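You operate a simulated robot arm through the tools that you are given. There is no shell and no other tool. Be economical: measure what you need, move in short steps, check, and stop when the job is done.

Carry out the task below with a simulated two-armed robot. There is one attempt and no reset: what you move stays moved.

Task
Put the blue tie from the black jumper on the green tray, brush the jumper's lint off, add the brush.
Fine: pass the clothes brush from hand to hand before you brush. What is to be rubbed or washed off counts as gone when no trace of it is left.
Where things are to end (x, y in the base frame): blue tie within 60 mm of [550, -350]; clothes brush within 60 mm of [450, -350].

It is judged by the outcome, as a careful person would: the job done as asked, and still so three seconds after it is handed in. It fails if anything else is knocked over, pushed out of place, dropped, spilled or broken.

Robot
Two 6-joint arms with two-finger parallel grippers on one trunk, on a base that drives. Base frame: it is fixed to the floor where the robot stands at the start and does not move with it; the origin is under the middle of the robot, x ahead of it, y to its left, z up. Units: mm, degrees, N and s.
The left shoulder is at the start at [70, 166, 1445], the right one opposite. Places, roughly: inside of the green tray [500, -300, 800]. Payload 3.91 kg a hand.
Tool frame (each hand has its own): the origin (TCP) lies between the finger pads and is the grasp point; the fingertips stand 30 mm ahead of it; z points along the fingers, y is the line along which they close. Largest opening 110 mm; finger width 20, thickness 10; the body of the gripper, 48 by 112 mm, starts 55 mm behind the TCP.
Orientation is that of the tool frame in the base frame, as a unit quaternion [x, y, z, w]. With the fingers straight down and closing along the base's y, the tool's x points along the base's -x, its y along +y and its z along -z.

Tools
- The arms move only by the tool step_arm. It takes "left_rows", "right_rows" or both (then of equal length, played together; a hand with none holds still); each is a list of rows, each a list of 7 numbers: the turn, a rotation vector about the base's x, y, z in degrees, then the shift along the base's x, y, z in mm, then the opening in per cent of the stroke, from 0 (shut) to 100 (fully open). In form: [[ax, ay, az, dx, dy, dz, hand], ...]. A call has 1 to 8 rows; each row is the pose to reach, as a shift and turn from the pose commanded when the call began. Rows are played at 5 a second. More than 50 mm and 8.6 degrees between two rows, or a gripper value outside its range, and nothing of the call is played. Where a pose cannot be reached the arm comes as near as it can. A force on the tool above 40 N (or 10 N above the force at the start of the call, whichever is more), or a blocked arm, ends the call early, and 0.2 s more pass. Each finger travels about 108 mm/s and halts on what it meets, pressing with about 27 N; the grip force reading is that of the motor and also rises with nothing between the fingers. The clock runs only during rows and for 0.2 s after the last one: add rows that repeat a pose to give the fingers time. The reply holds the time, the measured pose of the TCP, the force on the tool along the base axes, the opening and the grip force, in the units named above and with some noise, with the torque about the TCP (base axes, N m) and any sound that the robot's microphone picked up.
- Cameras (640 x 400 px; columns grow to the right, rows downward): "scene" is now at [119.3, -9.1, 1643.8]; the picture's right is [-0.13, -0.99, 0.00], its down [-0.83, 0.11, -0.55] and it looks along [0.54, -0.07, -0.84] (base axes); focal length 260 px, centre (320, 200). "left" rides on the left gripper at [77, -7, -114] in its tool frame; the picture's right is [0.09, 1.00, 0.00], its down [-0.80, 0.07, -0.59] and it looks along [-0.59, 0.05, 0.80] (tool axes); focal length 270 px, centre (320, 200). "right" rides on the right gripper at [77, 7, -114] in its tool frame; the picture's right is [-0.09, 1.00, 0.00], its down [-0.80, -0.07, -0.59] and it looks along [-0.59, -0.05, 0.80] (tool axes); focal length 270 px, centre (320, 200). There is no depth. A picture from a camera that has moved, and an enlarged one, comes with that camera's place and axes in the base frame and with its lens.
- camera(camera): a new picture of that camera. It takes no simulated time.
- lift_body(by): slides the trunk up (or, below 0, down) by that many mm; the arms and the scene camera ride with it, the base frame stays. It gives what a move gives, with no picture.
- drive_base(legs): drives the robot by 1 to 6 legs, each [ahead, left, turn to the left] in mm, mm and degrees, along the robot's own axes; the way and the turn of a leg run together, so that a leg with both is an arc; at most 1500 mm and 180 degrees a leg. The arms and the cameras ride along, it lands a little off, and it stops where it bumps. It gives what a move gives.
- head_to(pan, tilt): turns the head with the scene camera to pan (to the left, within 86 degrees either way) and tilt (down, from -29 to 69), counted from straight ahead of the robot. It gives what a move gives.
- close_up(camera, box): a new picture of the part [left, top, right, bottom] of that camera's present view, enlarged. It takes no simulated time.
- job_done(): hands the job in; it is judged then, once.

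Go step by step. Nothing tells you exact positions but the pictures and the camera data: compare them with the known pose of the tool, close in by small moves and look again before you grip or let go. The budget is 120 turns and 88 pictures, counting those below and the enlarged ones. Unless the task says otherwise, let go and move clear before handing in, and close with one line.

The tools are called after "Request:" by a JSON object that holds its "op" and its "data". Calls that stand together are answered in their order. step_arm: Moves the arms, as the interface text tells. Its arguments: {"type":"object","properties":{"left_rows":{"type":"array","items":{"type":"array","items":{"type":"number"}}},"right_rows":{"type":"array","items":{"type":"array","items":{"type":"number"}}}},"required":[]} The other tools are called the same way: lift_body (by) slides the trunk up or down; drive_base (legs) drives the base; head_to (pan, tilt) turns the head that bears the scene camera; camera (camera) takes a picture; close_up (camera, box) takes an enlarged picture of a part of a camera's view; job_done () hands the job in.

At the start:

```text
t: 0.0
left_eef_pos: [646.0, 287.9, 1034.5]
left_orientation: [-0.001, 1.0, 0.0, 0.0]
left_wrist_force: [-0.4, -0.1, -0.2]
left_ft_torque: [-0.01, 0.0, -0.01]
left_grip_width: 110.0
left_grasp_force: 0.0
right_eef_pos: [616.0, -291.1, 1034.4]
right_orientation: [0.0, 1.0, -0.001, 0.0]
right_wrist_force: [-0.3, 0.1, -0.1]
right_ft_torque: [0.01, -0.01, 0.0]
right_grip_width: 110.3
right_grasp_force: 0.0
trunk travel left (down, up): [-940.0, 0.0]
robot x, y, heading: [0.6, 1.2, 0.0]
head pan, tilt: [-7.7, 56.7]
```

scene: 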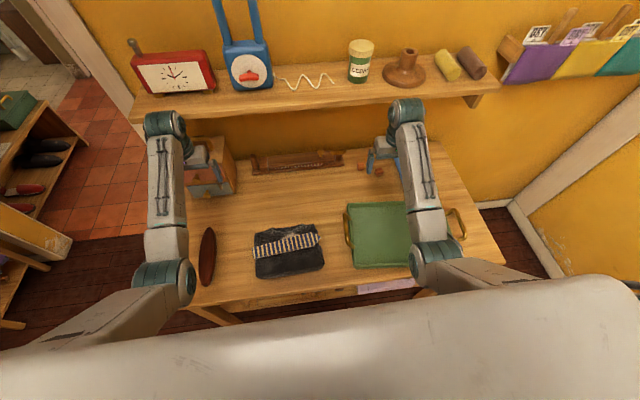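
right: 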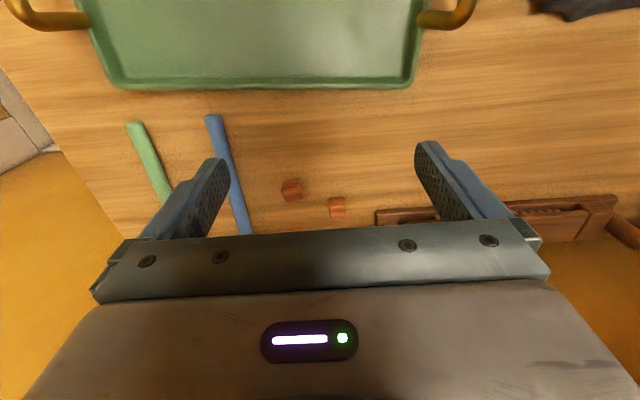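
left: 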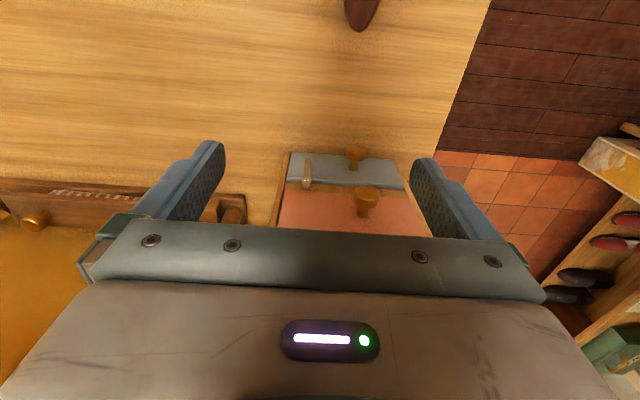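

I see a folded black jumper with a striped tie on it, a brown oval (probably the brush) to its left, and the green tray to its right. I'll zoom in for detail.

Request:
{"op": "close_up", "data": {"camera": "scene", "box": [180, 200, 340, 300]}}

Request:
{"op": "close_up", "data": {"camera": "scene", "box": [320, 130, 480, 300]}}

```text
4.00 times, centred on (260, 250) of scene
camera zoom: at [119.3, -9.1, 1643.8], right [-0.13, -0.99, 0.0], down [-0.83, 0.11, -0.55], along [0.54, -0.07, -0.84], focal length 1038 px, centre (560, 0)
```

zoom: 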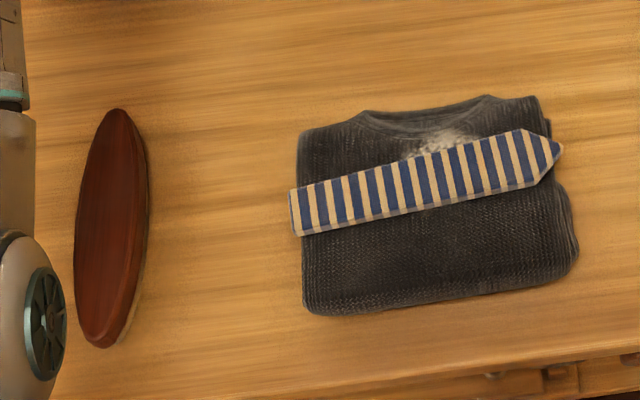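

```text
2.35 times, centred on (400, 215) of scene
camera zoom: at [119.3, -9.1, 1643.8], right [-0.13, -0.99, 0.0], down [-0.83, 0.11, -0.55], along [0.54, -0.07, -0.84], focal length 611 px, centre (132, 165)
```

zoom: 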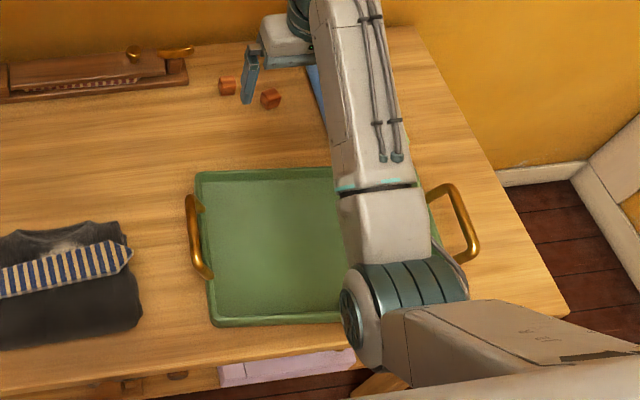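

The tie lies centred at about (526, 63), roughly along y. The brush lies along x at about (525, 360), and the lint sits at the jumper's neck near (566, 52), partly under the tie. I'll bring the right hand over the tie, turning it so it closes across the tie.

Request:
{"op": "step_arm", "data": {"right_rows": [[0, 0, -8, -8, 35, -5, 100], [0, 0, -16, -16, 70, -10, 100], [0, 0, -24, -24, 105, -15, 100], [0, 0, -32, -32, 140, -20, 100], [0, 0, -40, -40, 175, -25, 100], [0, 0, -48, -50, 210, -30, 100], [0, 0, -56, -60, 245, -35, 100], [0, 0, -64, -70, 280, -40, 100]]}}

```text
t: 1.6
left_eef_pos: [646.9, 287.2, 1034.2]
left_orientation: [-0.001, 1.0, 0.0, -0.001]
left_wrist_force: [0.0, -0.1, 0.7]
left_ft_torque: [-0.02, 0.01, 0.04]
left_grip_width: 110.1
left_grasp_force: 0.1
right_eef_pos: [580.0, -168.7, 991.7]
right_orientation: [0.47, 0.879, -0.067, 0.045]
right_wrist_force: [0.0, -0.3, -0.4]
right_ft_torque: [0.01, 0.04, -0.01]
right_grip_width: 110.1
right_grasp_force: 0.1
right hand out of reach, approached as far as the arm can: row 7
trunk travel left (down, up): [-940.0, 0.0]
robot x, y, heading: [1.4, -3.1, -0.1]
head pan, tilt: [-7.7, 56.7]
stopped in row 7 (right hand): the arm was blocked; the commanded pose is now the measured one
```

The right arm was blocked partway through, so I'll look before moving again.

Request:
{"op": "camera", "data": {"camera": "scene"}}

Request:
{"op": "camera", "data": {"camera": "right"}}

```text
82 pictures are left
camera scene: at [118.9, -9.6, 1643.8], right [-0.13, -0.99, 0.0], down [-0.83, 0.11, -0.55], along [0.54, -0.07, -0.84], focal length 260 px, centre (320, 200)
```

scene: 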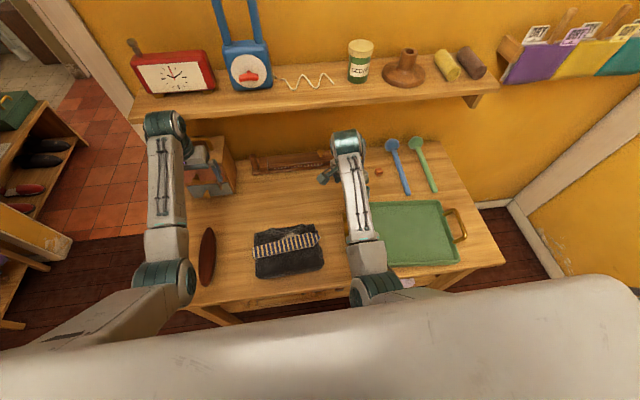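

```text
81 pictures are left
camera right: at [542.2, -83.0, 1092.6], right [0.88, 0.47, -0.06], down [0.37, -0.6, 0.71], along [0.3, -0.64, -0.71], focal length 270 px, centre (320, 200)
```

right: 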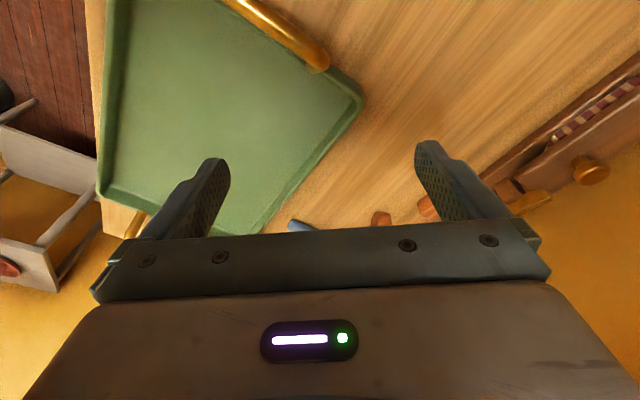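

The right arm can't reach that far across. I'll drive the robot left about 250 mm so the right hand faces the tie and the left hand faces the brush. First I'll pull both hands in a little for clearance.

Request:
{"op": "step_arm", "data": {"left_rows": [[0, 0, 0, -30, 0, 0, 100], [0, 0, 0, -60, 0, 0, 100], [0, 0, 0, -90, 0, 0, 100], [0, 0, 0, -120, 0, 0, 100]], "right_rows": [[0, 0, 0, -15, -20, 0, 100], [0, 0, 0, -30, -40, 0, 100], [0, 0, 0, -40, -60, 0, 100], [0, 0, 0, -60, -60, 0, 100]]}}

Request:
{"op": "drive_base", "data": {"legs": [[0, 250, 0]]}}

Request:
{"op": "camera", "data": {"camera": "scene"}}

```text
t: 2.6
left_eef_pos: [534.8, 294.2, 1008.8]
left_orientation: [0.0, 1.0, -0.001, 0.002]
left_wrist_force: [-0.1, -0.3, -0.2]
left_ft_torque: [0.04, 0.02, -0.01]
left_grip_width: 110.1
left_grasp_force: 0.1
left hand out of reach, approached as far as the arm can: row 2, 3, 4
right_eef_pos: [517.1, -225.6, 993.1]
right_orientation: [0.47, 0.879, -0.066, 0.046]
right_wrist_force: [-0.3, -0.1, -0.4]
right_ft_torque: [0.03, -0.02, 0.0]
right_grip_width: 109.9
right_grasp_force: 0.0
trunk travel left (down, up): [-940.0, 0.0]
robot x, y, heading: [1.5, -3.0, -0.2]
head pan, tilt: [-7.7, 56.7]
```

```text
t: 4.4
left_eef_pos: [535.3, 541.1, 1005.7]
left_orientation: [0.0, 1.0, 0.0, 0.002]
left_wrist_force: [-0.6, 0.2, 0.3]
left_ft_torque: [0.03, 0.0, 0.02]
left_grip_width: 110.2
left_grasp_force: 0.1
right_eef_pos: [520.4, 23.1, 990.6]
right_orientation: [0.47, 0.879, -0.066, 0.044]
right_wrist_force: [0.4, -0.1, 0.1]
right_ft_torque: [-0.02, 0.02, -0.02]
right_grip_width: 109.9
right_grasp_force: 0.0
trunk travel left (down, up): [-940.0, 0.0]
robot x, y, heading: [-0.9, 255.3, -0.2]
head pan, tilt: [-7.7, 56.7]
```

```text
80 pictures are left
camera scene: at [119.1, 239.0, 1643.8], right [-0.13, -0.99, 0.0], down [-0.83, 0.11, -0.55], along [0.54, -0.07, -0.84], focal length 260 px, centre (320, 200)
```

scene: 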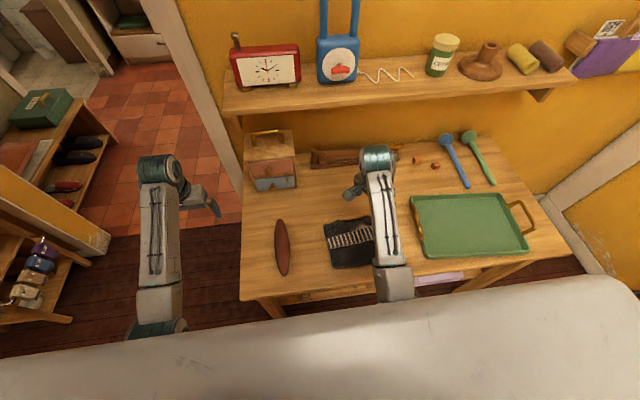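

Both hands now face their objects. I'll level and turn the right hand over the tie, and bring the left hand over the brush, both at about z = 860.

Request:
{"op": "step_arm", "data": {"left_rows": [[0, 0, 0, 0, -35, -25, 100], [0, 0, 0, 0, -70, -50, 100], [0, 0, 0, 0, -105, -75, 100], [0, 0, 0, 0, -140, -110, 100], [0, 0, 0, 0, -176, -140, 100]], "right_rows": [[1.8, -0.2, -5.4, 1, 7, -26, 100], [3.7, -0.5, -10.8, 2, 14, -52, 100], [5.5, -0.7, -16.3, 4, 22, -78, 100], [7.4, -1.0, -21.7, 5, 30, -104, 100], [9.2, -1.2, -27.1, 6, 37, -130, 100]]}}

Request:
{"op": "camera", "data": {"camera": "right"}}

Request:
{"op": "camera", "data": {"camera": "left"}}

Request:
{"op": "camera", "data": {"camera": "scene"}}

```text
t: 5.6
left_eef_pos: [532.4, 381.9, 880.1]
left_orientation: [0.0, 1.0, 0.0, 0.002]
left_wrist_force: [-0.2, -0.1, 0.6]
left_ft_torque: [0.0, -0.02, 0.01]
left_grip_width: 109.9
left_grasp_force: 0.1
right_eef_pos: [526.6, 56.2, 876.9]
right_orientation: [0.651, 0.759, -0.006, 0.005]
right_wrist_force: [0.0, -0.7, 7.3]
right_ft_torque: [0.01, 0.5, 0.04]
right_grip_width: 109.8
right_grasp_force: 0.0
trunk travel left (down, up): [-940.0, 0.0]
robot x, y, heading: [0.0, 250.1, -0.0]
head pan, tilt: [-7.7, 56.7]
stopped in row 5 (right hand): the force on the tool passed its limit (the readings are from after the stop); the commanded pose is now the measured one
```

```text
79 pictures are left
camera right: at [522.1, 134.5, 989.7], right [1.0, 0.06, 0.0], down [0.05, -0.79, 0.61], along [0.04, -0.61, -0.79], focal length 270 px, centre (320, 200)
```

right: 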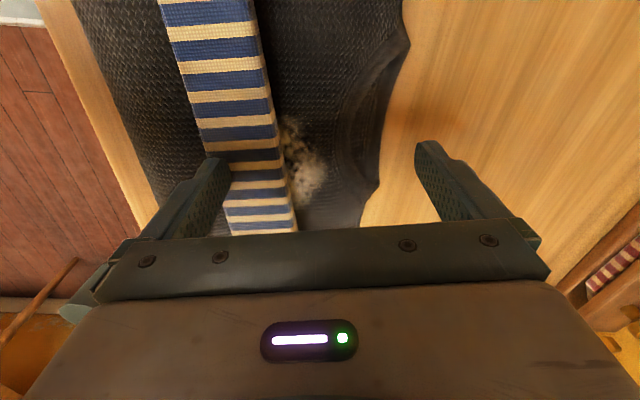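

```text
78 pictures are left
camera left: at [455.5, 374.2, 996.0], right [-0.09, 1.0, 0.0], down [0.8, 0.07, 0.6], along [0.6, 0.05, -0.8], focal length 270 px, centre (320, 200)
```

left: 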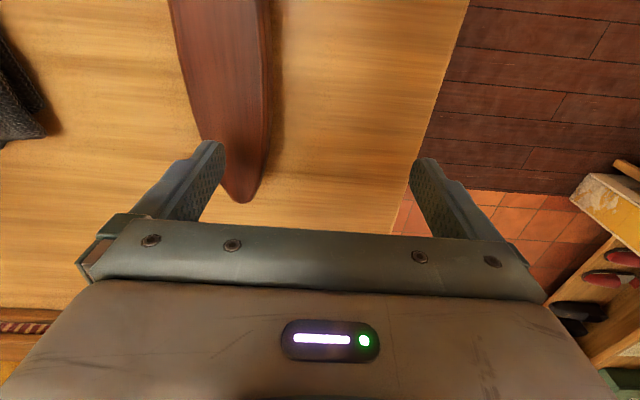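

```text
77 pictures are left
camera scene: at [116.5, 239.7, 1644.1], right [-0.13, -0.99, 0.0], down [-0.83, 0.11, -0.55], along [0.55, -0.07, -0.83], focal length 260 px, centre (320, 200)
```

scene: 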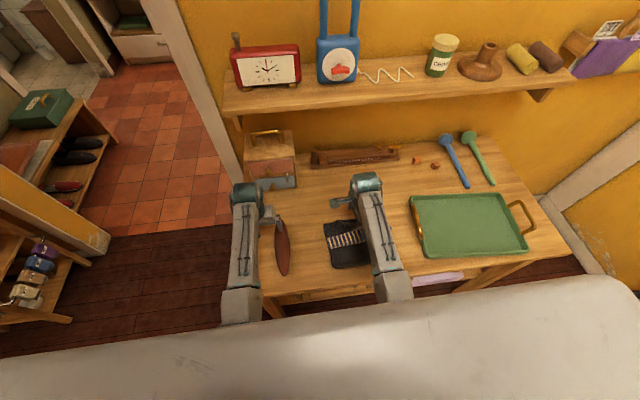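

Triangulating the two scene views puts the tabletop nearer z = 790 than 688. The right finger has therefore probably just touched the tie. I'll raise the right hand and re-check.

Request:
{"op": "step_arm", "data": {"right_rows": [[0, 0, 0, 0, 0, 25, 100], [0, 0, 0, -20, 0, 50, 100], [0, 0, 0, -44, 0, 60, 100], [0, 0, 0, -44, 0, 60, 100]]}}

Request:
{"op": "camera", "data": {"camera": "right"}}

Request:
{"op": "close_up", "data": {"camera": "scene", "box": [240, 180, 400, 280]}}

```text
t: 6.6
left_eef_pos: [536.7, 382.3, 878.0]
left_orientation: [0.0, 1.0, 0.0, 0.001]
left_wrist_force: [0.5, 0.6, -0.1]
left_ft_torque: [0.01, -0.03, -0.05]
left_grip_width: 110.2
left_grasp_force: 0.1
right_eef_pos: [482.9, 55.3, 936.7]
right_orientation: [0.652, 0.758, -0.008, 0.003]
right_wrist_force: [0.4, -1.2, 0.2]
right_ft_torque: [-0.02, 0.02, -0.02]
right_grip_width: 110.2
right_grasp_force: 0.0
trunk travel left (down, up): [-940.0, 0.0]
robot x, y, heading: [-0.3, 247.3, -0.2]
head pan, tilt: [-7.7, 56.7]
```

```text
76 pictures are left
camera right: at [479.6, 135.4, 1048.2], right [1.0, 0.06, 0.0], down [0.05, -0.79, 0.61], along [0.04, -0.61, -0.79], focal length 270 px, centre (320, 200)
```

right: 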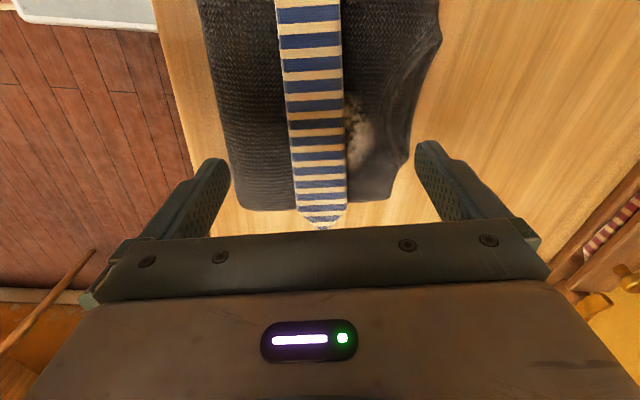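

```text
4.00 times, centred on (320, 230) of scene
camera zoom: at [120.6, 241.6, 1643.7], right [-0.13, -0.99, 0.0], down [-0.83, 0.11, -0.55], along [0.54, -0.07, -0.84], focal length 1038 px, centre (320, 80)
```

zoom: 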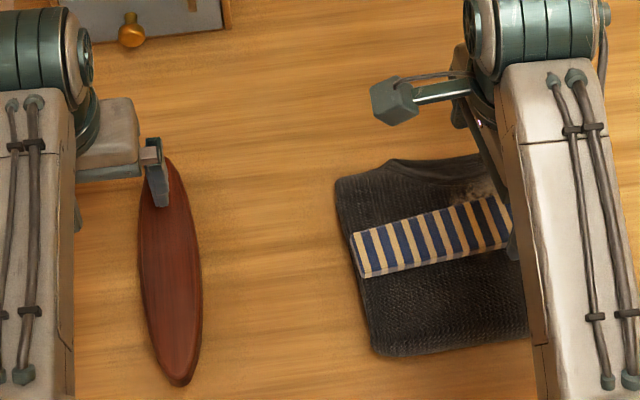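

The tie's centreline at y ≈ 56 is x ≈ 482, it is about 47 mm wide, and the hand is aligned over it. I'll descend carefully until I feel the jumper.

Request:
{"op": "step_arm", "data": {"right_rows": [[0, 0, -1, -1, 0, -20, 78], [0, 0, -2, -1, 0, -40, 78], [0, 0, -2, -1, 0, -56, 78], [0, 0, -2, -1, 0, -60, 78], [0, 0, -2, -1, 0, -64, 78], [0, 0, -2, -1, 0, -68, 78], [0, 0, -2, -1, 0, -72, 78], [0, 0, -2, -1, 0, -72, 78]]}}

Request:
{"op": "camera", "data": {"camera": "right"}}

```text
t: 8.4
left_eef_pos: [535.3, 381.9, 878.7]
left_orientation: [0.0, 1.0, -0.001, 0.001]
left_wrist_force: [-0.9, 0.5, -0.9]
left_ft_torque: [-0.01, -0.01, 0.0]
left_grip_width: 110.1
left_grasp_force: 0.0
right_eef_pos: [481.3, 56.0, 862.8]
right_orientation: [0.665, 0.747, -0.008, 0.004]
right_wrist_force: [0.0, 0.5, 0.1]
right_ft_torque: [-0.01, -0.02, 0.01]
right_grip_width: 85.6
right_grasp_force: 0.0
trunk travel left (down, up): [-940.0, 0.0]
robot x, y, heading: [2.6, 251.1, -0.4]
head pan, tilt: [-7.7, 56.7]
```

```text
74 pictures are left
camera right: at [481.2, 135.5, 975.9], right [1.0, 0.03, 0.0], down [0.03, -0.79, 0.61], along [0.01, -0.61, -0.79], focal length 270 px, centre (320, 200)
```

right: 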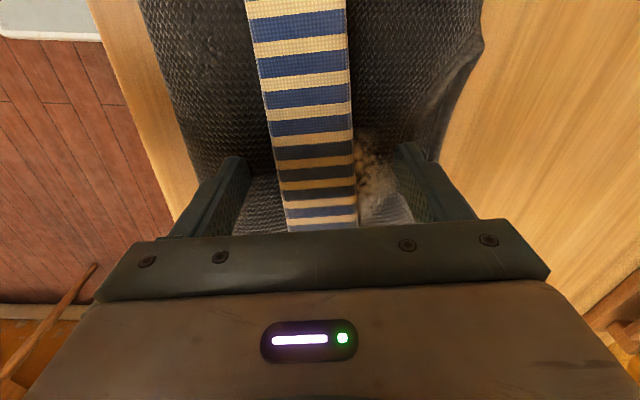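

The fingers straddle the tie with no contact yet, so I'll continue down in small steps.

Request:
{"op": "step_arm", "data": {"right_rows": [[0, 0, 0, 0, 0, -3, 78], [0, 0, 0, 0, 0, -6, 78], [0, 0, 0, 0, 0, -9, 78], [0, 0, 0, 0, 0, -12, 78], [0, 0, 0, 0, 0, -12, 78]]}}

```text
t: 9.2
left_eef_pos: [534.1, 381.6, 880.8]
left_orientation: [-0.001, 1.0, 0.0, 0.002]
left_wrist_force: [0.3, 0.6, 0.9]
left_ft_torque: [0.0, 0.03, -0.01]
left_grip_width: 110.1
left_grasp_force: 0.1
right_eef_pos: [484.6, 57.3, 860.0]
right_orientation: [0.665, 0.747, -0.004, 0.009]
right_wrist_force: [-6.7, 0.4, 25.1]
right_ft_torque: [0.08, 1.45, 0.03]
right_grip_width: 88.4
right_grasp_force: 1.8
trunk travel left (down, up): [-940.0, 0.0]
robot x, y, heading: [2.1, 248.8, 0.2]
head pan, tilt: [-7.7, 56.7]
stopped in row 3 (right hand): the force on the tool passed its limit (the readings are from after the stop); the commanded pose is now the measured one
```

Contact with the jumper came at a tip height of about 830. I'll raise by 4 mm and close on the tie.

Request:
{"op": "step_arm", "data": {"right_rows": [[0, 0, 0, -3, 0, 5, 78], [0, 0, 0, -3, 0, 5, 60], [0, 0, 0, -3, 0, 5, 40], [0, 0, 0, -3, 0, 5, 30], [0, 0, 0, -3, 0, 5, 25], [0, 0, 0, -3, 0, 5, 25]]}}

Request:
{"op": "camera", "data": {"camera": "right"}}

```text
t: 10.6
left_eef_pos: [535.1, 381.5, 879.7]
left_orientation: [0.0, 1.0, -0.001, 0.002]
left_wrist_force: [-0.3, -0.7, 0.0]
left_ft_torque: [-0.01, 0.04, -0.01]
left_grip_width: 109.9
left_grasp_force: 0.0
right_eef_pos: [481.0, 55.5, 863.1]
right_orientation: [0.665, 0.747, -0.005, 0.007]
right_wrist_force: [0.3, -0.3, 0.4]
right_ft_torque: [-0.01, -0.01, 0.0]
right_grip_width: 44.0
right_grasp_force: 26.8
trunk travel left (down, up): [-940.0, 0.0]
robot x, y, heading: [0.2, 252.3, -0.1]
head pan, tilt: [-7.7, 56.7]
```

```text
73 pictures are left
camera right: at [480.1, 135.1, 976.5], right [1.0, 0.03, 0.0], down [0.02, -0.79, 0.61], along [0.02, -0.61, -0.79], focal length 270 px, centre (320, 200)
```

right: 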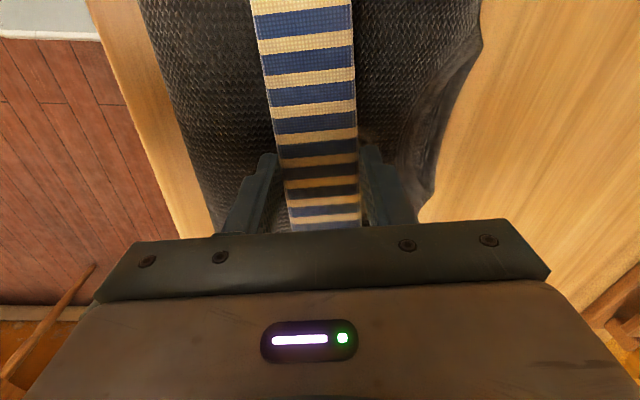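

The tie is gripped at 44 mm. I'll lift it about 110 mm.

Request:
{"op": "step_arm", "data": {"right_rows": [[0, 0, 0, 0, 0, 10, 25], [0, 0, 0, 0, 0, 30, 25], [0, 0, 0, 0, 0, 55, 25], [0, 0, 0, 0, 0, 80, 25], [0, 0, 0, 0, 0, 110, 25]]}}

Request:
{"op": "camera", "data": {"camera": "right"}}

Request:
{"op": "camera", "data": {"camera": "scene"}}

```text
t: 11.8
left_eef_pos: [535.4, 381.7, 879.5]
left_orientation: [0.0, 1.0, 0.0, 0.002]
left_wrist_force: [-0.8, 0.4, -0.6]
left_ft_torque: [0.02, 0.01, -0.01]
left_grip_width: 109.9
left_grasp_force: 0.1
right_eef_pos: [482.7, 55.7, 973.9]
right_orientation: [0.665, 0.747, -0.005, 0.008]
right_wrist_force: [-0.1, -0.1, -0.6]
right_ft_torque: [-0.02, 0.02, -0.01]
right_grip_width: 44.1
right_grasp_force: 27.1
trunk travel left (down, up): [-940.0, 0.0]
robot x, y, heading: [0.2, 252.6, 0.0]
head pan, tilt: [-7.7, 56.7]
```

```text
72 pictures are left
camera right: at [479.8, 136.0, 1087.0], right [1.0, 0.03, 0.0], down [0.02, -0.79, 0.61], along [0.02, -0.61, -0.79], focal length 270 px, centre (320, 200)
```

right: 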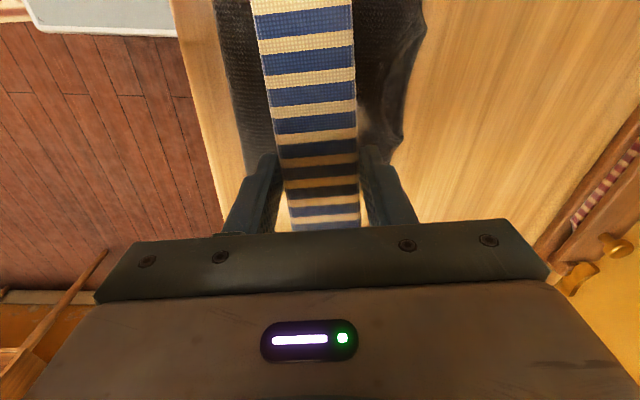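

```text
71 pictures are left
camera scene: at [119.3, 242.0, 1643.8], right [-0.13, -0.99, 0.0], down [-0.83, 0.11, -0.55], along [0.54, -0.07, -0.84], focal length 260 px, centre (320, 200)
```

scene: 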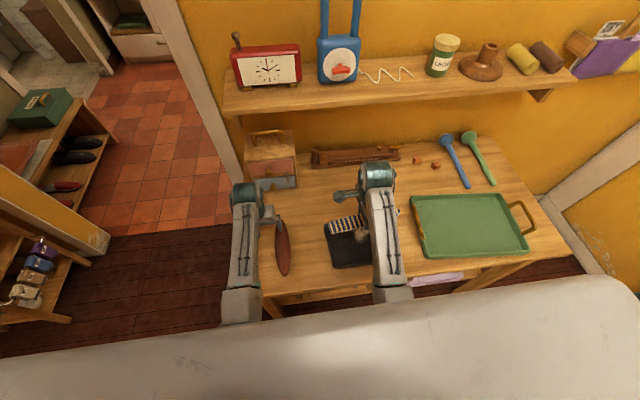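

The tie is held at its middle. I'll raise the left hand, then drive right about 380 mm so the right hand reaches the tray.

Request:
{"op": "step_arm", "data": {"left_rows": [[0, 0, 0, 0, 5, 30, 100], [0, 0, 0, 0, 10, 60, 100], [0, 0, 0, 0, 15, 90, 100], [0, 0, 0, 0, 20, 120, 100]]}}

Request:
{"op": "drive_base", "data": {"legs": [[0, -380, 0]]}}

Request:
{"op": "camera", "data": {"camera": "scene"}}

Request:
{"op": "camera", "data": {"camera": "right"}}

```text
t: 12.8
left_eef_pos: [532.7, 402.0, 998.0]
left_orientation: [-0.001, 1.0, 0.0, 0.001]
left_wrist_force: [-0.2, 0.4, 0.2]
left_ft_torque: [-0.01, -0.01, 0.0]
left_grip_width: 110.2
left_grasp_force: 0.1
right_eef_pos: [481.8, 55.7, 974.6]
right_orientation: [0.665, 0.747, -0.005, 0.006]
right_wrist_force: [-0.8, 0.8, -0.2]
right_ft_torque: [-0.03, 0.02, 0.02]
right_grip_width: 44.1
right_grasp_force: 27.2
trunk travel left (down, up): [-940.0, 0.0]
robot x, y, heading: [1.9, 250.1, -0.0]
head pan, tilt: [-7.7, 56.7]
```

```text
t: 15.2
left_eef_pos: [533.8, 20.9, 997.2]
left_orientation: [0.002, 1.0, -0.002, 0.002]
left_wrist_force: [-0.5, -0.3, 0.0]
left_ft_torque: [-0.05, -0.02, -0.01]
left_grip_width: 110.1
left_grasp_force: 0.0
right_eef_pos: [479.9, -324.8, 973.1]
right_orientation: [0.665, 0.746, -0.006, 0.007]
right_wrist_force: [0.1, 0.5, -0.7]
right_ft_torque: [-0.03, -0.04, 0.01]
right_grip_width: 44.0
right_grasp_force: 27.2
trunk travel left (down, up): [-940.0, 0.0]
robot x, y, heading: [-3.8, -126.4, -0.2]
head pan, tilt: [-7.7, 56.7]
```

```text
70 pictures are left
camera scene: at [118.5, -136.4, 1643.8], right [-0.14, -0.99, 0.0], down [-0.83, 0.11, -0.55], along [0.54, -0.08, -0.84], focal length 260 px, centre (320, 200)
```

scene: 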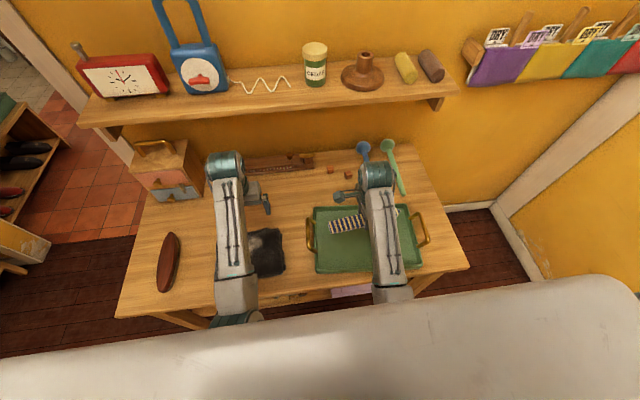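

```text
69 pictures are left
camera right: at [478.7, -244.1, 1086.7], right [1.0, 0.03, 0.0], down [0.02, -0.79, 0.61], along [0.02, -0.61, -0.79], focal length 270 px, centre (320, 200)
```

right: 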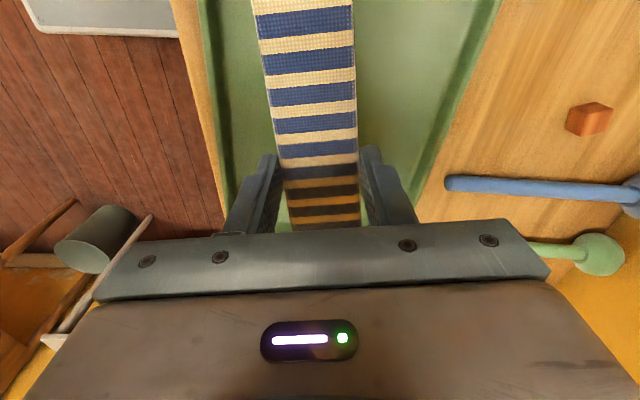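

I'll move over (544, -350) and lower to z = 865.

Request:
{"op": "step_arm", "data": {"right_rows": [[0, 0, 0, 16, -6, -15, 25], [0, 0, 0, 32, -12, -30, 25], [0, 0, 0, 48, -18, -45, 25], [0, 0, 0, 64, -25, -60, 25], [0, 0, 0, 64, -25, -80, 25], [0, 0, 0, 64, -25, -100, 25], [0, 0, 0, 64, -25, -108, 25], [0, 0, 0, 64, -25, -108, 25]]}}

Request:
{"op": "camera", "data": {"camera": "right"}}

Request:
{"op": "close_up", "data": {"camera": "scene", "box": [290, 170, 450, 280]}}

```text
t: 16.9
left_eef_pos: [534.7, 20.6, 997.9]
left_orientation: [0.002, 1.0, 0.0, 0.002]
left_wrist_force: [0.0, -0.4, 0.3]
left_ft_torque: [0.0, -0.03, -0.01]
left_grip_width: 110.1
left_grasp_force: 0.1
right_eef_pos: [543.8, -348.3, 866.0]
right_orientation: [0.666, 0.746, -0.005, 0.007]
right_wrist_force: [-0.5, -0.6, 0.2]
right_ft_torque: [0.01, 0.03, -0.02]
right_grip_width: 44.3
right_grasp_force: 27.3
trunk travel left (down, up): [-940.0, 0.0]
robot x, y, heading: [-0.3, -131.4, -0.2]
head pan, tilt: [-7.7, 56.7]
```

```text
68 pictures are left
camera right: at [542.6, -269.9, 978.8], right [1.0, 0.03, 0.0], down [0.02, -0.79, 0.61], along [0.02, -0.61, -0.79], focal length 270 px, centre (320, 200)
```

right: 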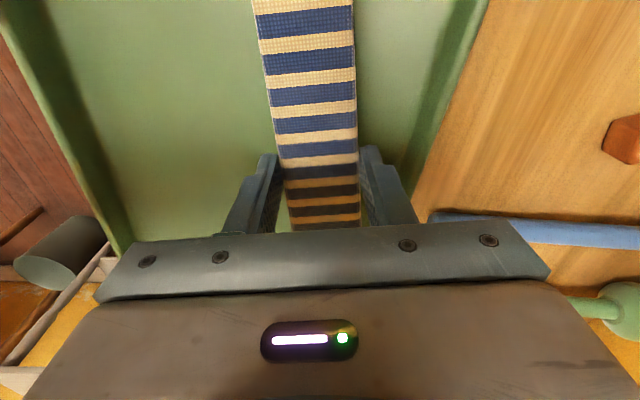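

```text
3.64 times, centred on (370, 225) of scene
camera zoom: at [118.4, -138.4, 1643.8], right [-0.14, -0.99, 0.0], down [-0.83, 0.11, -0.55], along [0.54, -0.08, -0.84], focal length 944 px, centre (138, 109)
```

zoom: 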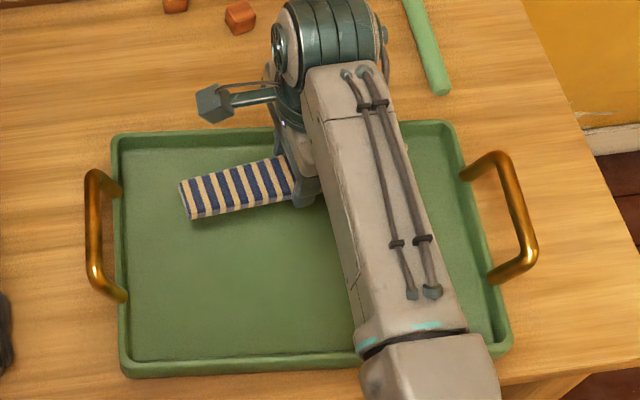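

The tie is over the tray with margin, so I'll lower it until it touches.

Request:
{"op": "step_arm", "data": {"right_rows": [[0, 0, 0, 0, 0, -10, 25], [0, 0, 0, 0, 0, -18, 25], [0, 0, 0, 0, 0, -23, 25], [0, 0, 0, 0, 0, -27, 25], [0, 0, 0, 0, 0, -30, 25], [0, 0, 0, 0, 0, -33, 25], [0, 0, 0, 0, 0, -36, 25], [0, 0, 0, 0, 0, -36, 25]]}}

```text
t: 18.8
left_eef_pos: [533.4, 18.9, 997.7]
left_orientation: [0.002, 1.0, 0.0, 0.001]
left_wrist_force: [0.2, -0.3, -0.2]
left_ft_torque: [0.01, -0.02, 0.03]
left_grip_width: 110.1
left_grasp_force: 0.1
right_eef_pos: [543.3, -349.6, 829.1]
right_orientation: [0.666, 0.746, -0.006, 0.008]
right_wrist_force: [0.6, 0.9, -0.7]
right_ft_torque: [-0.01, -0.03, -0.03]
right_grip_width: 44.0
right_grasp_force: 26.5
trunk travel left (down, up): [-940.0, 0.0]
robot x, y, heading: [-0.2, -130.9, -0.0]
head pan, tilt: [-7.7, 56.7]
```

Request:
{"op": "step_arm", "data": {"right_rows": [[0, 0, 0, 0, 0, -3, 25], [0, 0, 0, 0, 0, -6, 25], [0, 0, 0, 0, 0, -9, 25], [0, 0, 0, 0, 0, -12, 25], [0, 0, 0, 0, 0, -15, 25], [0, 0, 0, 0, 0, -18, 25], [0, 0, 0, 0, 0, -20, 25], [0, 0, 0, 0, 0, -20, 25]]}}

Request:
{"op": "camera", "data": {"camera": "right"}}

```text
t: 20.2
left_eef_pos: [530.5, 21.2, 1000.2]
left_orientation: [0.002, 1.0, -0.001, 0.003]
left_wrist_force: [-0.3, -0.8, 0.9]
left_ft_torque: [0.0, 0.0, 0.0]
left_grip_width: 109.9
left_grasp_force: 0.0
right_eef_pos: [544.7, -349.0, 818.1]
right_orientation: [0.666, 0.746, -0.003, 0.013]
right_wrist_force: [-13.2, 0.7, 27.8]
right_ft_torque: [-0.3, 0.69, -0.08]
right_grip_width: 44.2
right_grasp_force: 27.1
trunk travel left (down, up): [-940.0, 0.0]
robot x, y, heading: [0.6, -131.0, -0.1]
head pan, tilt: [-7.7, 56.7]
stopped in row 7 (right hand): the force on the tool passed its limit (the readings are from after the stop); the commanded pose is now the measured one
```

```text
66 pictures are left
camera right: at [542.6, -270.2, 931.5], right [1.0, 0.03, 0.02], down [0.01, -0.79, 0.61], along [0.03, -0.61, -0.79], focal length 270 px, centre (320, 200)
```

right: 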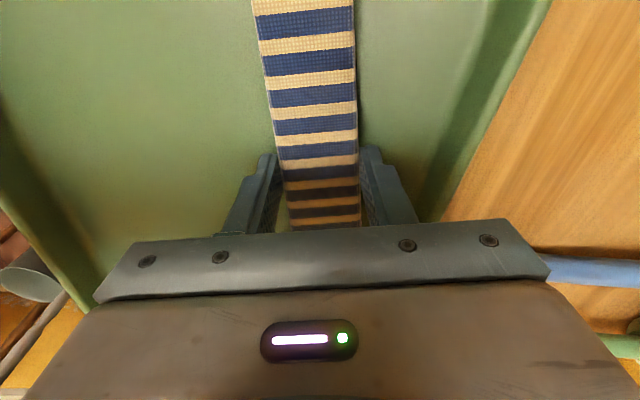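

Touched down with the tips at about 788. I'll release and rise straight up.

Request:
{"op": "step_arm", "data": {"right_rows": [[0, 0, 0, -1, 0, 1, 25], [0, 0, 0, -1, 0, 2, 45], [0, 0, 0, -1, 0, 2, 60], [0, 0, 0, -1, 0, 2, 70], [0, 0, 0, -1, 0, 25, 70], [0, 0, 0, -1, 0, 65, 70], [0, 0, 0, -1, 0, 110, 70], [0, 0, 0, -15, 0, 150, 100]]}}

Request:
{"op": "camera", "data": {"camera": "right"}}

Request:
{"op": "close_up", "data": {"camera": "scene", "box": [230, 170, 450, 290]}}

```text
t: 22.0
left_eef_pos: [533.7, 20.1, 998.7]
left_orientation: [0.002, 1.0, 0.0, 0.001]
left_wrist_force: [0.2, 0.4, -0.2]
left_ft_torque: [0.02, 0.03, -0.04]
left_grip_width: 109.9
left_grasp_force: 0.0
right_eef_pos: [531.7, -351.0, 965.3]
right_orientation: [0.666, 0.746, -0.003, 0.011]
right_wrist_force: [-0.8, 0.3, -0.1]
right_ft_torque: [-0.01, -0.03, 0.0]
right_grip_width: 110.0
right_grasp_force: 0.0
trunk travel left (down, up): [-940.0, 0.0]
robot x, y, heading: [1.1, -127.9, -0.3]
head pan, tilt: [-7.7, 56.7]
```

```text
65 pictures are left
camera right: at [529.8, -271.1, 1078.3], right [1.0, 0.03, 0.01], down [0.01, -0.79, 0.61], along [0.02, -0.61, -0.79], focal length 270 px, centre (320, 200)
```

right: 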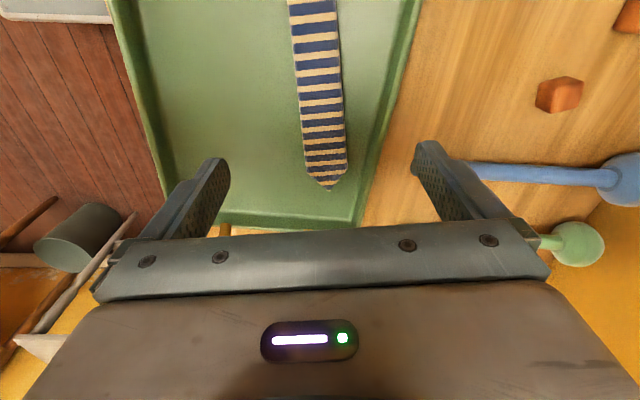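

```text
2.91 times, centred on (340, 230) of scene
camera zoom: at [117.4, -138.7, 1643.8], right [-0.14, -0.99, 0.0], down [-0.83, 0.12, -0.55], along [0.54, -0.08, -0.84], focal length 755 px, centre (262, 113)
```

zoom: 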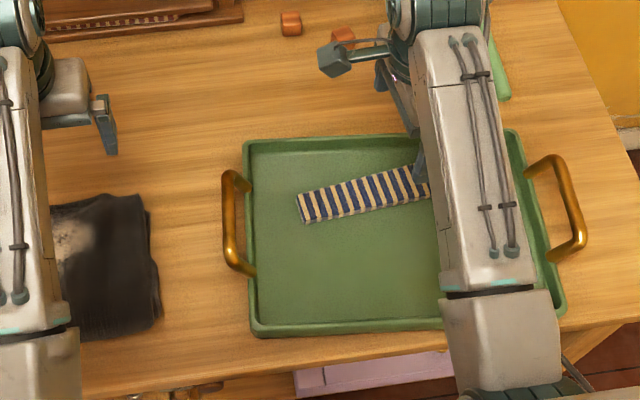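

The tie lies in the tray, centred near (545, -355). Next I'll drive back left for the brush.

Request:
{"op": "drive_base", "data": {"legs": [[0, 380, 0]]}}

Request:
{"op": "step_arm", "data": {"left_rows": [[0, 0, 0, 0, -5, -20, 100], [0, 0, 0, 0, -10, -40, 100], [0, 0, 0, -10, -15, -60, 100], [0, 0, 0, -30, -20, -70, 100], [0, 0, 0, -50, -30, -80, 100], [0, 0, 0, -70, -40, -80, 100], [0, 0, 0, -90, -50, -80, 100], [0, 0, 0, -105, -60, -80, 100]], "right_rows": [[0, 0, 8, 0, -10, 0, 100], [0, 0, 16, 0, -20, 0, 100], [0, 0, 24, 0, -30, 0, 100], [0, 0, 32, 0, -40, 0, 100], [0, 0, 40, 0, -50, 0, 100], [0, 0, 48, 0, -60, 0, 100], [0, 0, 56, 0, -60, 0, 100], [0, 0, 64, 0, -60, 0, 100]]}}

Request:
{"op": "camera", "data": {"camera": "left"}}

Request:
{"op": "camera", "data": {"camera": "scene"}}

```text
t: 24.4
left_eef_pos: [534.9, 400.0, 998.4]
left_orientation: [0.002, 1.0, 0.001, 0.001]
left_wrist_force: [0.1, 0.3, 0.6]
left_ft_torque: [0.02, 0.0, 0.02]
left_grip_width: 109.9
left_grasp_force: 0.0
right_eef_pos: [534.1, 30.1, 964.4]
right_orientation: [0.665, 0.747, -0.002, 0.01]
right_wrist_force: [-0.2, -0.3, 0.2]
right_ft_torque: [0.01, 0.02, 0.0]
right_grip_width: 110.0
right_grasp_force: 0.1
trunk travel left (down, up): [-940.0, 0.0]
robot x, y, heading: [-0.3, 251.8, -0.0]
head pan, tilt: [-7.7, 56.7]
```

```text
t: 26.1
left_eef_pos: [448.3, 431.3, 908.0]
left_orientation: [0.002, 0.997, 0.077, 0.009]
left_wrist_force: [0.0, -0.2, -0.4]
left_ft_torque: [-0.03, -0.01, -0.01]
left_grip_width: 109.8
left_grasp_force: 0.1
left hand out of reach, approached as far as the arm can: row 8
right_eef_pos: [533.4, -29.6, 965.1]
right_orientation: [0.209, 0.978, 0.003, 0.011]
right_wrist_force: [-0.3, 0.3, -0.2]
right_ft_torque: [-0.02, 0.0, -0.02]
right_grip_width: 110.2
right_grasp_force: 0.0
trunk travel left (down, up): [-940.0, 0.0]
robot x, y, heading: [0.7, 255.1, -0.1]
head pan, tilt: [-7.7, 56.7]
stopped in row 8 (left hand): the arm was blocked; the commanded pose is now the measured one
```

```text
63 pictures are left
camera left: at [368.3, 408.0, 1020.3], right [-0.09, 0.98, 0.15], down [0.79, -0.03, 0.61], along [0.61, 0.17, -0.78], focal length 270 px, centre (320, 200)
```

left: 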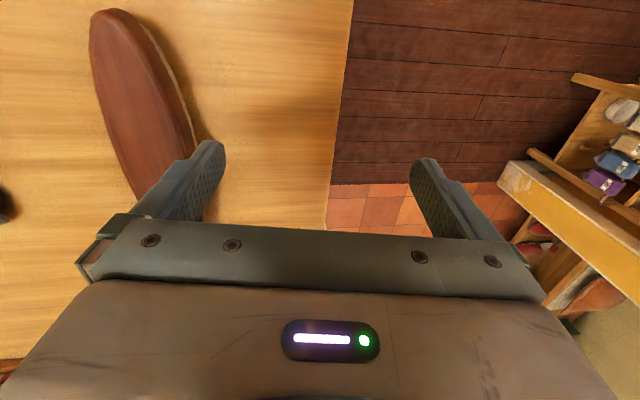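

```text
62 pictures are left
camera scene: at [118.6, 242.0, 1643.9], right [-0.14, -0.99, 0.0], down [-0.83, 0.11, -0.55], along [0.54, -0.07, -0.84], focal length 260 px, centre (320, 200)
```

scene: 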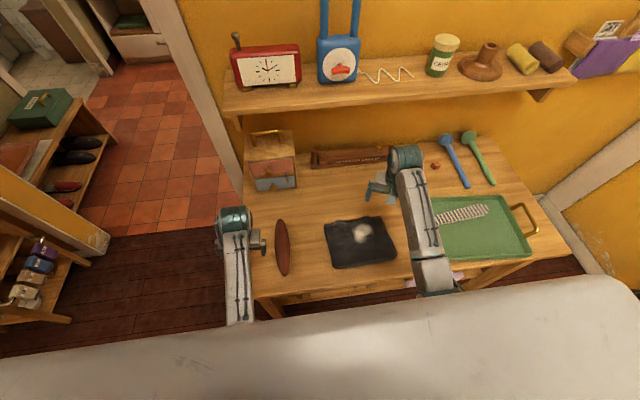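

The left hand is blocked close in to the robot, and the brush spans x ≈ 383–584 at y ≈ 320. I'll back the base off 120 mm to get into a better working range, then move over the brush's near part. The right hand will finish turning the other way meanwhile.

Request:
{"op": "drive_base", "data": {"legs": [[-120, 0, 0]]}}

Request:
{"op": "step_arm", "data": {"left_rows": [[0, 0, 0, 25, 0, 10, 100], [0, 0, 0, 50, -10, 10, 100], [0, 0, 0, 75, -25, 10, 100], [0, 0, 0, 98, -40, 5, 100], [0, 0, 0, 98, -65, 0, 100], [0, 0, 0, 98, -90, 0, 100], [0, 0, 0, 98, -111, -5, 100]], "right_rows": [[0, 0, 8, 10, 0, 0, 100], [0, 0, 16, 20, 0, 0, 100], [0, 0, 24, 30, 0, -5, 100], [0, 0, 32, 40, 0, -10, 100], [0, 0, 40, 50, 0, -15, 100], [0, 0, 48, 60, 0, -20, 100], [0, 0, 56, 70, 0, -25, 100]]}}

Request:
{"op": "camera", "data": {"camera": "left"}}

Request:
{"op": "camera", "data": {"camera": "scene"}}

```text
t: 27.4
left_eef_pos: [332.0, 429.5, 907.9]
left_orientation: [0.003, 0.997, 0.077, 0.009]
left_wrist_force: [-0.3, -0.1, 0.1]
left_ft_torque: [-0.03, 0.02, 0.01]
left_grip_width: 110.1
left_grasp_force: 0.0
right_eef_pos: [415.0, -30.1, 963.4]
right_orientation: [0.21, 0.978, 0.002, 0.01]
right_wrist_force: [-0.1, 0.9, -0.6]
right_ft_torque: [0.01, 0.01, -0.01]
right_grip_width: 109.8
right_grasp_force: 0.0
trunk travel left (down, up): [-940.0, 0.0]
robot x, y, heading: [-117.2, 248.7, -0.2]
head pan, tilt: [-7.7, 56.7]
```

```text
t: 29.0
left_eef_pos: [421.1, 427.7, 875.8]
left_orientation: [-0.014, 0.988, 0.153, -0.002]
left_wrist_force: [-0.7, 0.0, 0.4]
left_ft_torque: [0.01, 0.01, 0.01]
left_grip_width: 110.1
left_grasp_force: 0.2
right_eef_pos: [483.0, -29.9, 940.3]
right_orientation: [-0.259, 0.966, 0.008, 0.008]
right_wrist_force: [-0.2, 1.5, 0.1]
right_ft_torque: [-0.01, 0.02, 0.01]
right_grip_width: 110.0
right_grasp_force: 0.1
trunk travel left (down, up): [-940.0, 0.0]
robot x, y, heading: [-118.4, 251.2, -0.0]
head pan, tilt: [-7.7, 56.7]
stopped in row 7 (left hand): the arm was blocked; the commanded pose is now the measured one
```

```text
61 pictures are left
camera left: at [344.9, 384.9, 985.7], right [-0.11, 0.95, 0.3], down [0.8, -0.09, 0.59], along [0.58, 0.31, -0.75], focal length 270 px, centre (320, 200)
```

left: 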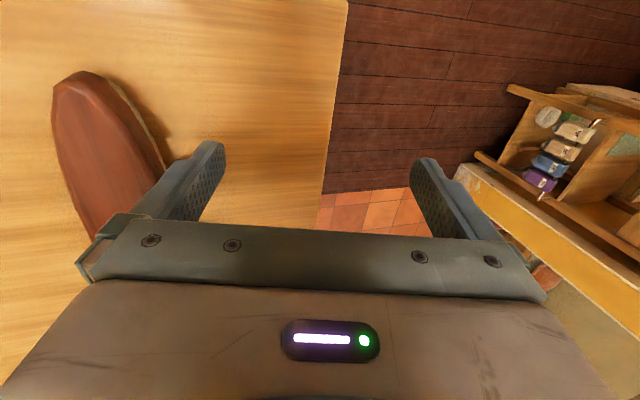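

```text
60 pictures are left
camera scene: at [1.4, 242.1, 1643.7], right [-0.14, -0.99, 0.0], down [-0.83, 0.11, -0.55], along [0.54, -0.08, -0.84], focal length 260 px, centre (320, 200)
```

scene: 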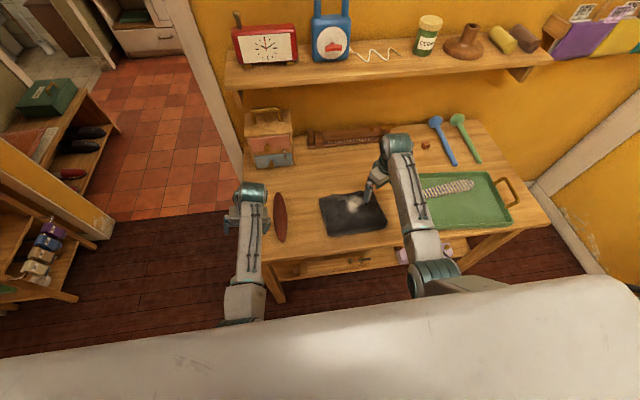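

The left shoulder seems unable to swing inward past about its own y. I'll raise and level the left hand and keep turning the right hand. Then I'll drive right 100 mm so the brush falls on the left hand's own side.

Request:
{"op": "step_arm", "data": {"left_rows": [[-3, 0, 0, 5, 10, 10, 100], [-7, 0, -0.5, 15, 20, 20, 100], [-11, 0, -1, 20, 30, 30, 100], [-15, 0, -1.5, 25, 30, 40, 100], [-17.6, 0, -1.6, 25, 30, 50, 100], [-17.6, 0, -1.6, 25, 30, 50, 100]], "right_rows": [[0, 0, 8, 0, -10, 0, 100], [0, 0, 16, 0, -20, 0, 100], [0, 0, 24, 0, -30, 0, 100], [0, 0, 32, 0, -40, 0, 100], [0, 0, 40, 0, -50, 0, 100], [0, 0, 48, 0, -60, 0, 100]]}}

Request:
{"op": "drive_base", "data": {"legs": [[0, -100, 0]]}}

```text
t: 30.4
left_eef_pos: [445.6, 454.8, 927.4]
left_orientation: [0.001, 1.0, -0.001, -0.002]
left_wrist_force: [0.9, -0.2, 0.2]
left_ft_torque: [0.01, -0.02, 0.03]
left_grip_width: 110.1
left_grasp_force: 0.1
right_eef_pos: [480.9, -90.6, 941.2]
right_orientation: [-0.63, 0.777, 0.011, 0.005]
right_wrist_force: [0.5, 0.1, -0.3]
right_ft_torque: [-0.01, 0.01, 0.01]
right_grip_width: 110.0
right_grasp_force: 0.0
trunk travel left (down, up): [-940.0, 0.0]
robot x, y, heading: [-119.7, 254.7, -0.1]
head pan, tilt: [-7.7, 56.7]
```

```text
t: 31.5
left_eef_pos: [444.2, 359.5, 927.8]
left_orientation: [0.0, 1.0, -0.002, -0.002]
left_wrist_force: [-0.5, 0.4, 0.7]
left_ft_torque: [0.01, 0.0, 0.02]
left_grip_width: 110.0
left_grasp_force: 0.1
right_eef_pos: [481.6, -185.2, 943.1]
right_orientation: [-0.63, 0.776, 0.009, 0.004]
right_wrist_force: [-0.3, 0.2, 1.4]
right_ft_torque: [-0.04, 0.01, -0.03]
right_grip_width: 110.1
right_grasp_force: 0.0
trunk travel left (down, up): [-940.0, 0.0]
robot x, y, heading: [-123.8, 151.8, -0.2]
head pan, tilt: [-7.7, 56.7]
```

Both hands are level now. I'll lean the left hand back 24° so its fingers point forward and down, over the brush's near part.

Request:
{"op": "step_arm", "data": {"left_rows": [[0, -6, 0, -5, -10, -7, 100], [0, -12, 0, -10, -20, -14, 100], [0, -18, 0, -15, -30, -21, 100], [0, -24, 0, -19, -38, -28, 100], [0, -24, 0, -19, -38, -28, 100]]}}

Request:
{"op": "camera", "data": {"camera": "left"}}

Request:
{"op": "close_up", "data": {"camera": "scene", "box": [180, 160, 380, 260]}}

```text
t: 32.7
left_eef_pos: [425.5, 319.9, 900.5]
left_orientation: [0.0, 0.979, -0.001, 0.206]
left_wrist_force: [-0.3, 0.4, 0.6]
left_ft_torque: [-0.03, 0.0, -0.01]
left_grip_width: 109.9
left_grasp_force: 0.0
right_eef_pos: [481.0, -188.3, 941.3]
right_orientation: [-0.629, 0.777, 0.011, 0.005]
right_wrist_force: [0.2, 0.7, -0.3]
right_ft_torque: [-0.01, -0.01, 0.03]
right_grip_width: 109.9
right_grasp_force: 0.0
trunk travel left (down, up): [-940.0, 0.0]
robot x, y, heading: [-120.4, 150.4, -0.4]
head pan, tilt: [-7.7, 56.7]
```

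```text
59 pictures are left
camera left: at [308.7, 313.5, 974.5], right [-0.08, 1.0, -0.04], down [0.49, 0.07, 0.87], along [0.87, 0.05, -0.5], focal length 270 px, centre (320, 200)
```

left: 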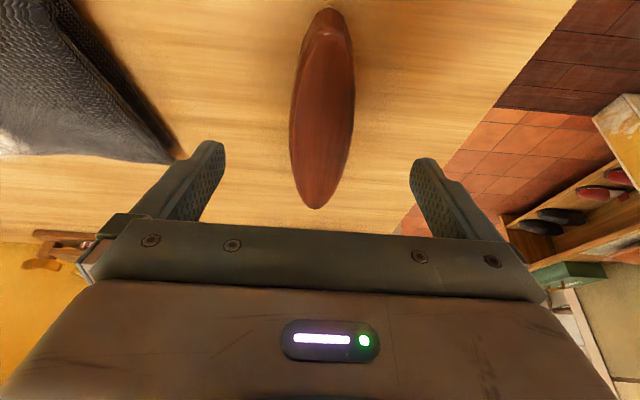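

```text
3.20 times, centred on (280, 210) of scene
camera zoom: at [-0.4, 143.9, 1643.8], right [-0.14, -0.99, 0.0], down [-0.83, 0.11, -0.55], along [0.54, -0.08, -0.84], focal length 830 px, centre (448, 168)
```

zoom: 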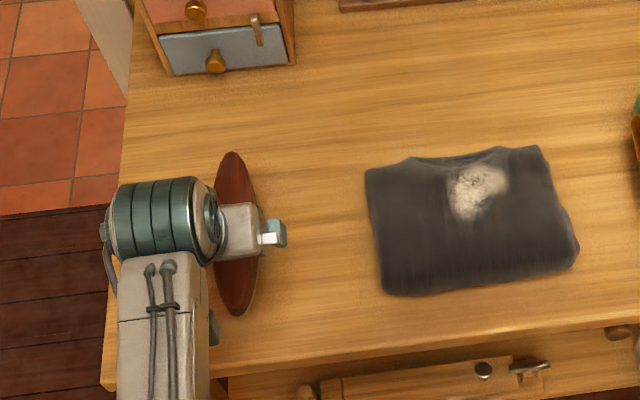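

The left hand is aligned with the brush (axis y ≈ 320, width about 39 mm at the grip). I'll descend in steps.

Request:
{"op": "step_arm", "data": {"left_rows": [[0, 0, 0, 0, 0, -20, 80], [0, 0, 0, 0, 0, -40, 80], [0, 0, 0, 0, 0, -58, 80], [0, 0, 0, 0, 0, -66, 80], [0, 0, 0, 0, 0, -72, 80], [0, 0, 0, 0, 0, -76, 80], [0, 0, 0, 0, 0, -80, 80], [0, 0, 0, 0, 0, -80, 80]]}}

Request:
{"op": "camera", "data": {"camera": "left"}}

```text
t: 34.5
left_eef_pos: [425.4, 318.0, 821.9]
left_orientation: [0.0, 0.979, -0.001, 0.206]
left_wrist_force: [-0.1, 0.6, 0.0]
left_ft_torque: [0.01, -0.01, -0.05]
left_grip_width: 88.0
left_grasp_force: 0.0
right_eef_pos: [481.4, -189.4, 942.0]
right_orientation: [-0.63, 0.777, 0.01, 0.005]
right_wrist_force: [0.0, 0.8, -0.5]
right_ft_torque: [-0.02, 0.0, 0.0]
right_grip_width: 110.2
right_grasp_force: 0.0
trunk travel left (down, up): [-940.0, 0.0]
robot x, y, heading: [-115.3, 153.5, -0.1]
head pan, tilt: [-7.7, 56.7]
```

```text
57 pictures are left
camera left: at [308.9, 313.2, 895.3], right [-0.08, 1.0, -0.04], down [0.49, 0.07, 0.87], along [0.87, 0.05, -0.5], focal length 270 px, centre (320, 200)
```

left: 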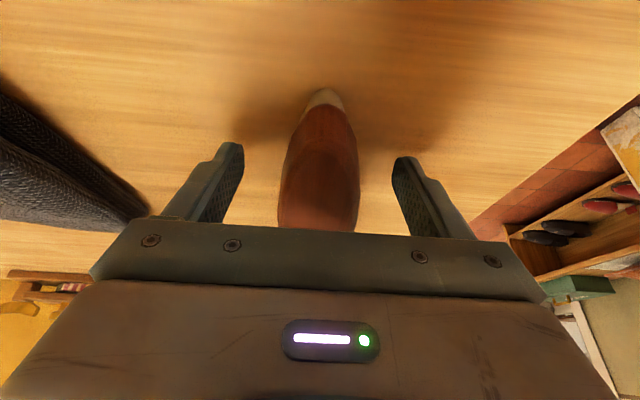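

The fingers straddle the brush. I'll go down 8 mm more and close.

Request:
{"op": "step_arm", "data": {"left_rows": [[0, 0, 0, 0, 1, -4, 80], [0, 0, 0, 0, 1, -8, 80], [0, 0, 0, 0, 1, -8, 60], [0, 0, 0, 0, 1, -8, 40], [0, 0, 0, 0, 1, -8, 25], [0, 0, 0, 0, 1, -8, 20], [0, 0, 0, 0, 1, -8, 20]]}}

Request:
{"op": "camera", "data": {"camera": "left"}}

```text
t: 36.1
left_eef_pos: [426.3, 318.8, 811.5]
left_orientation: [0.001, 0.979, -0.001, 0.206]
left_wrist_force: [-0.1, -0.5, 0.9]
left_ft_torque: [0.01, -0.06, 0.03]
left_grip_width: 44.6
left_grasp_force: 27.3
right_eef_pos: [481.7, -189.2, 941.4]
right_orientation: [-0.629, 0.777, 0.011, 0.005]
right_wrist_force: [0.1, -0.7, -0.5]
right_ft_torque: [0.01, 0.0, 0.03]
right_grip_width: 110.1
right_grasp_force: 0.1
trunk travel left (down, up): [-940.0, 0.0]
robot x, y, heading: [-120.1, 151.7, -0.3]
head pan, tilt: [-7.7, 56.7]
```

```text
56 pictures are left
camera left: at [308.7, 313.6, 887.2], right [-0.08, 1.0, -0.04], down [0.49, 0.07, 0.87], along [0.87, 0.05, -0.5], focal length 270 px, centre (320, 200)
```

left: 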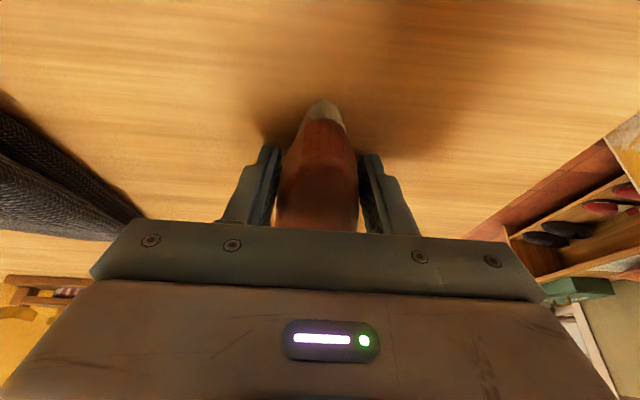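

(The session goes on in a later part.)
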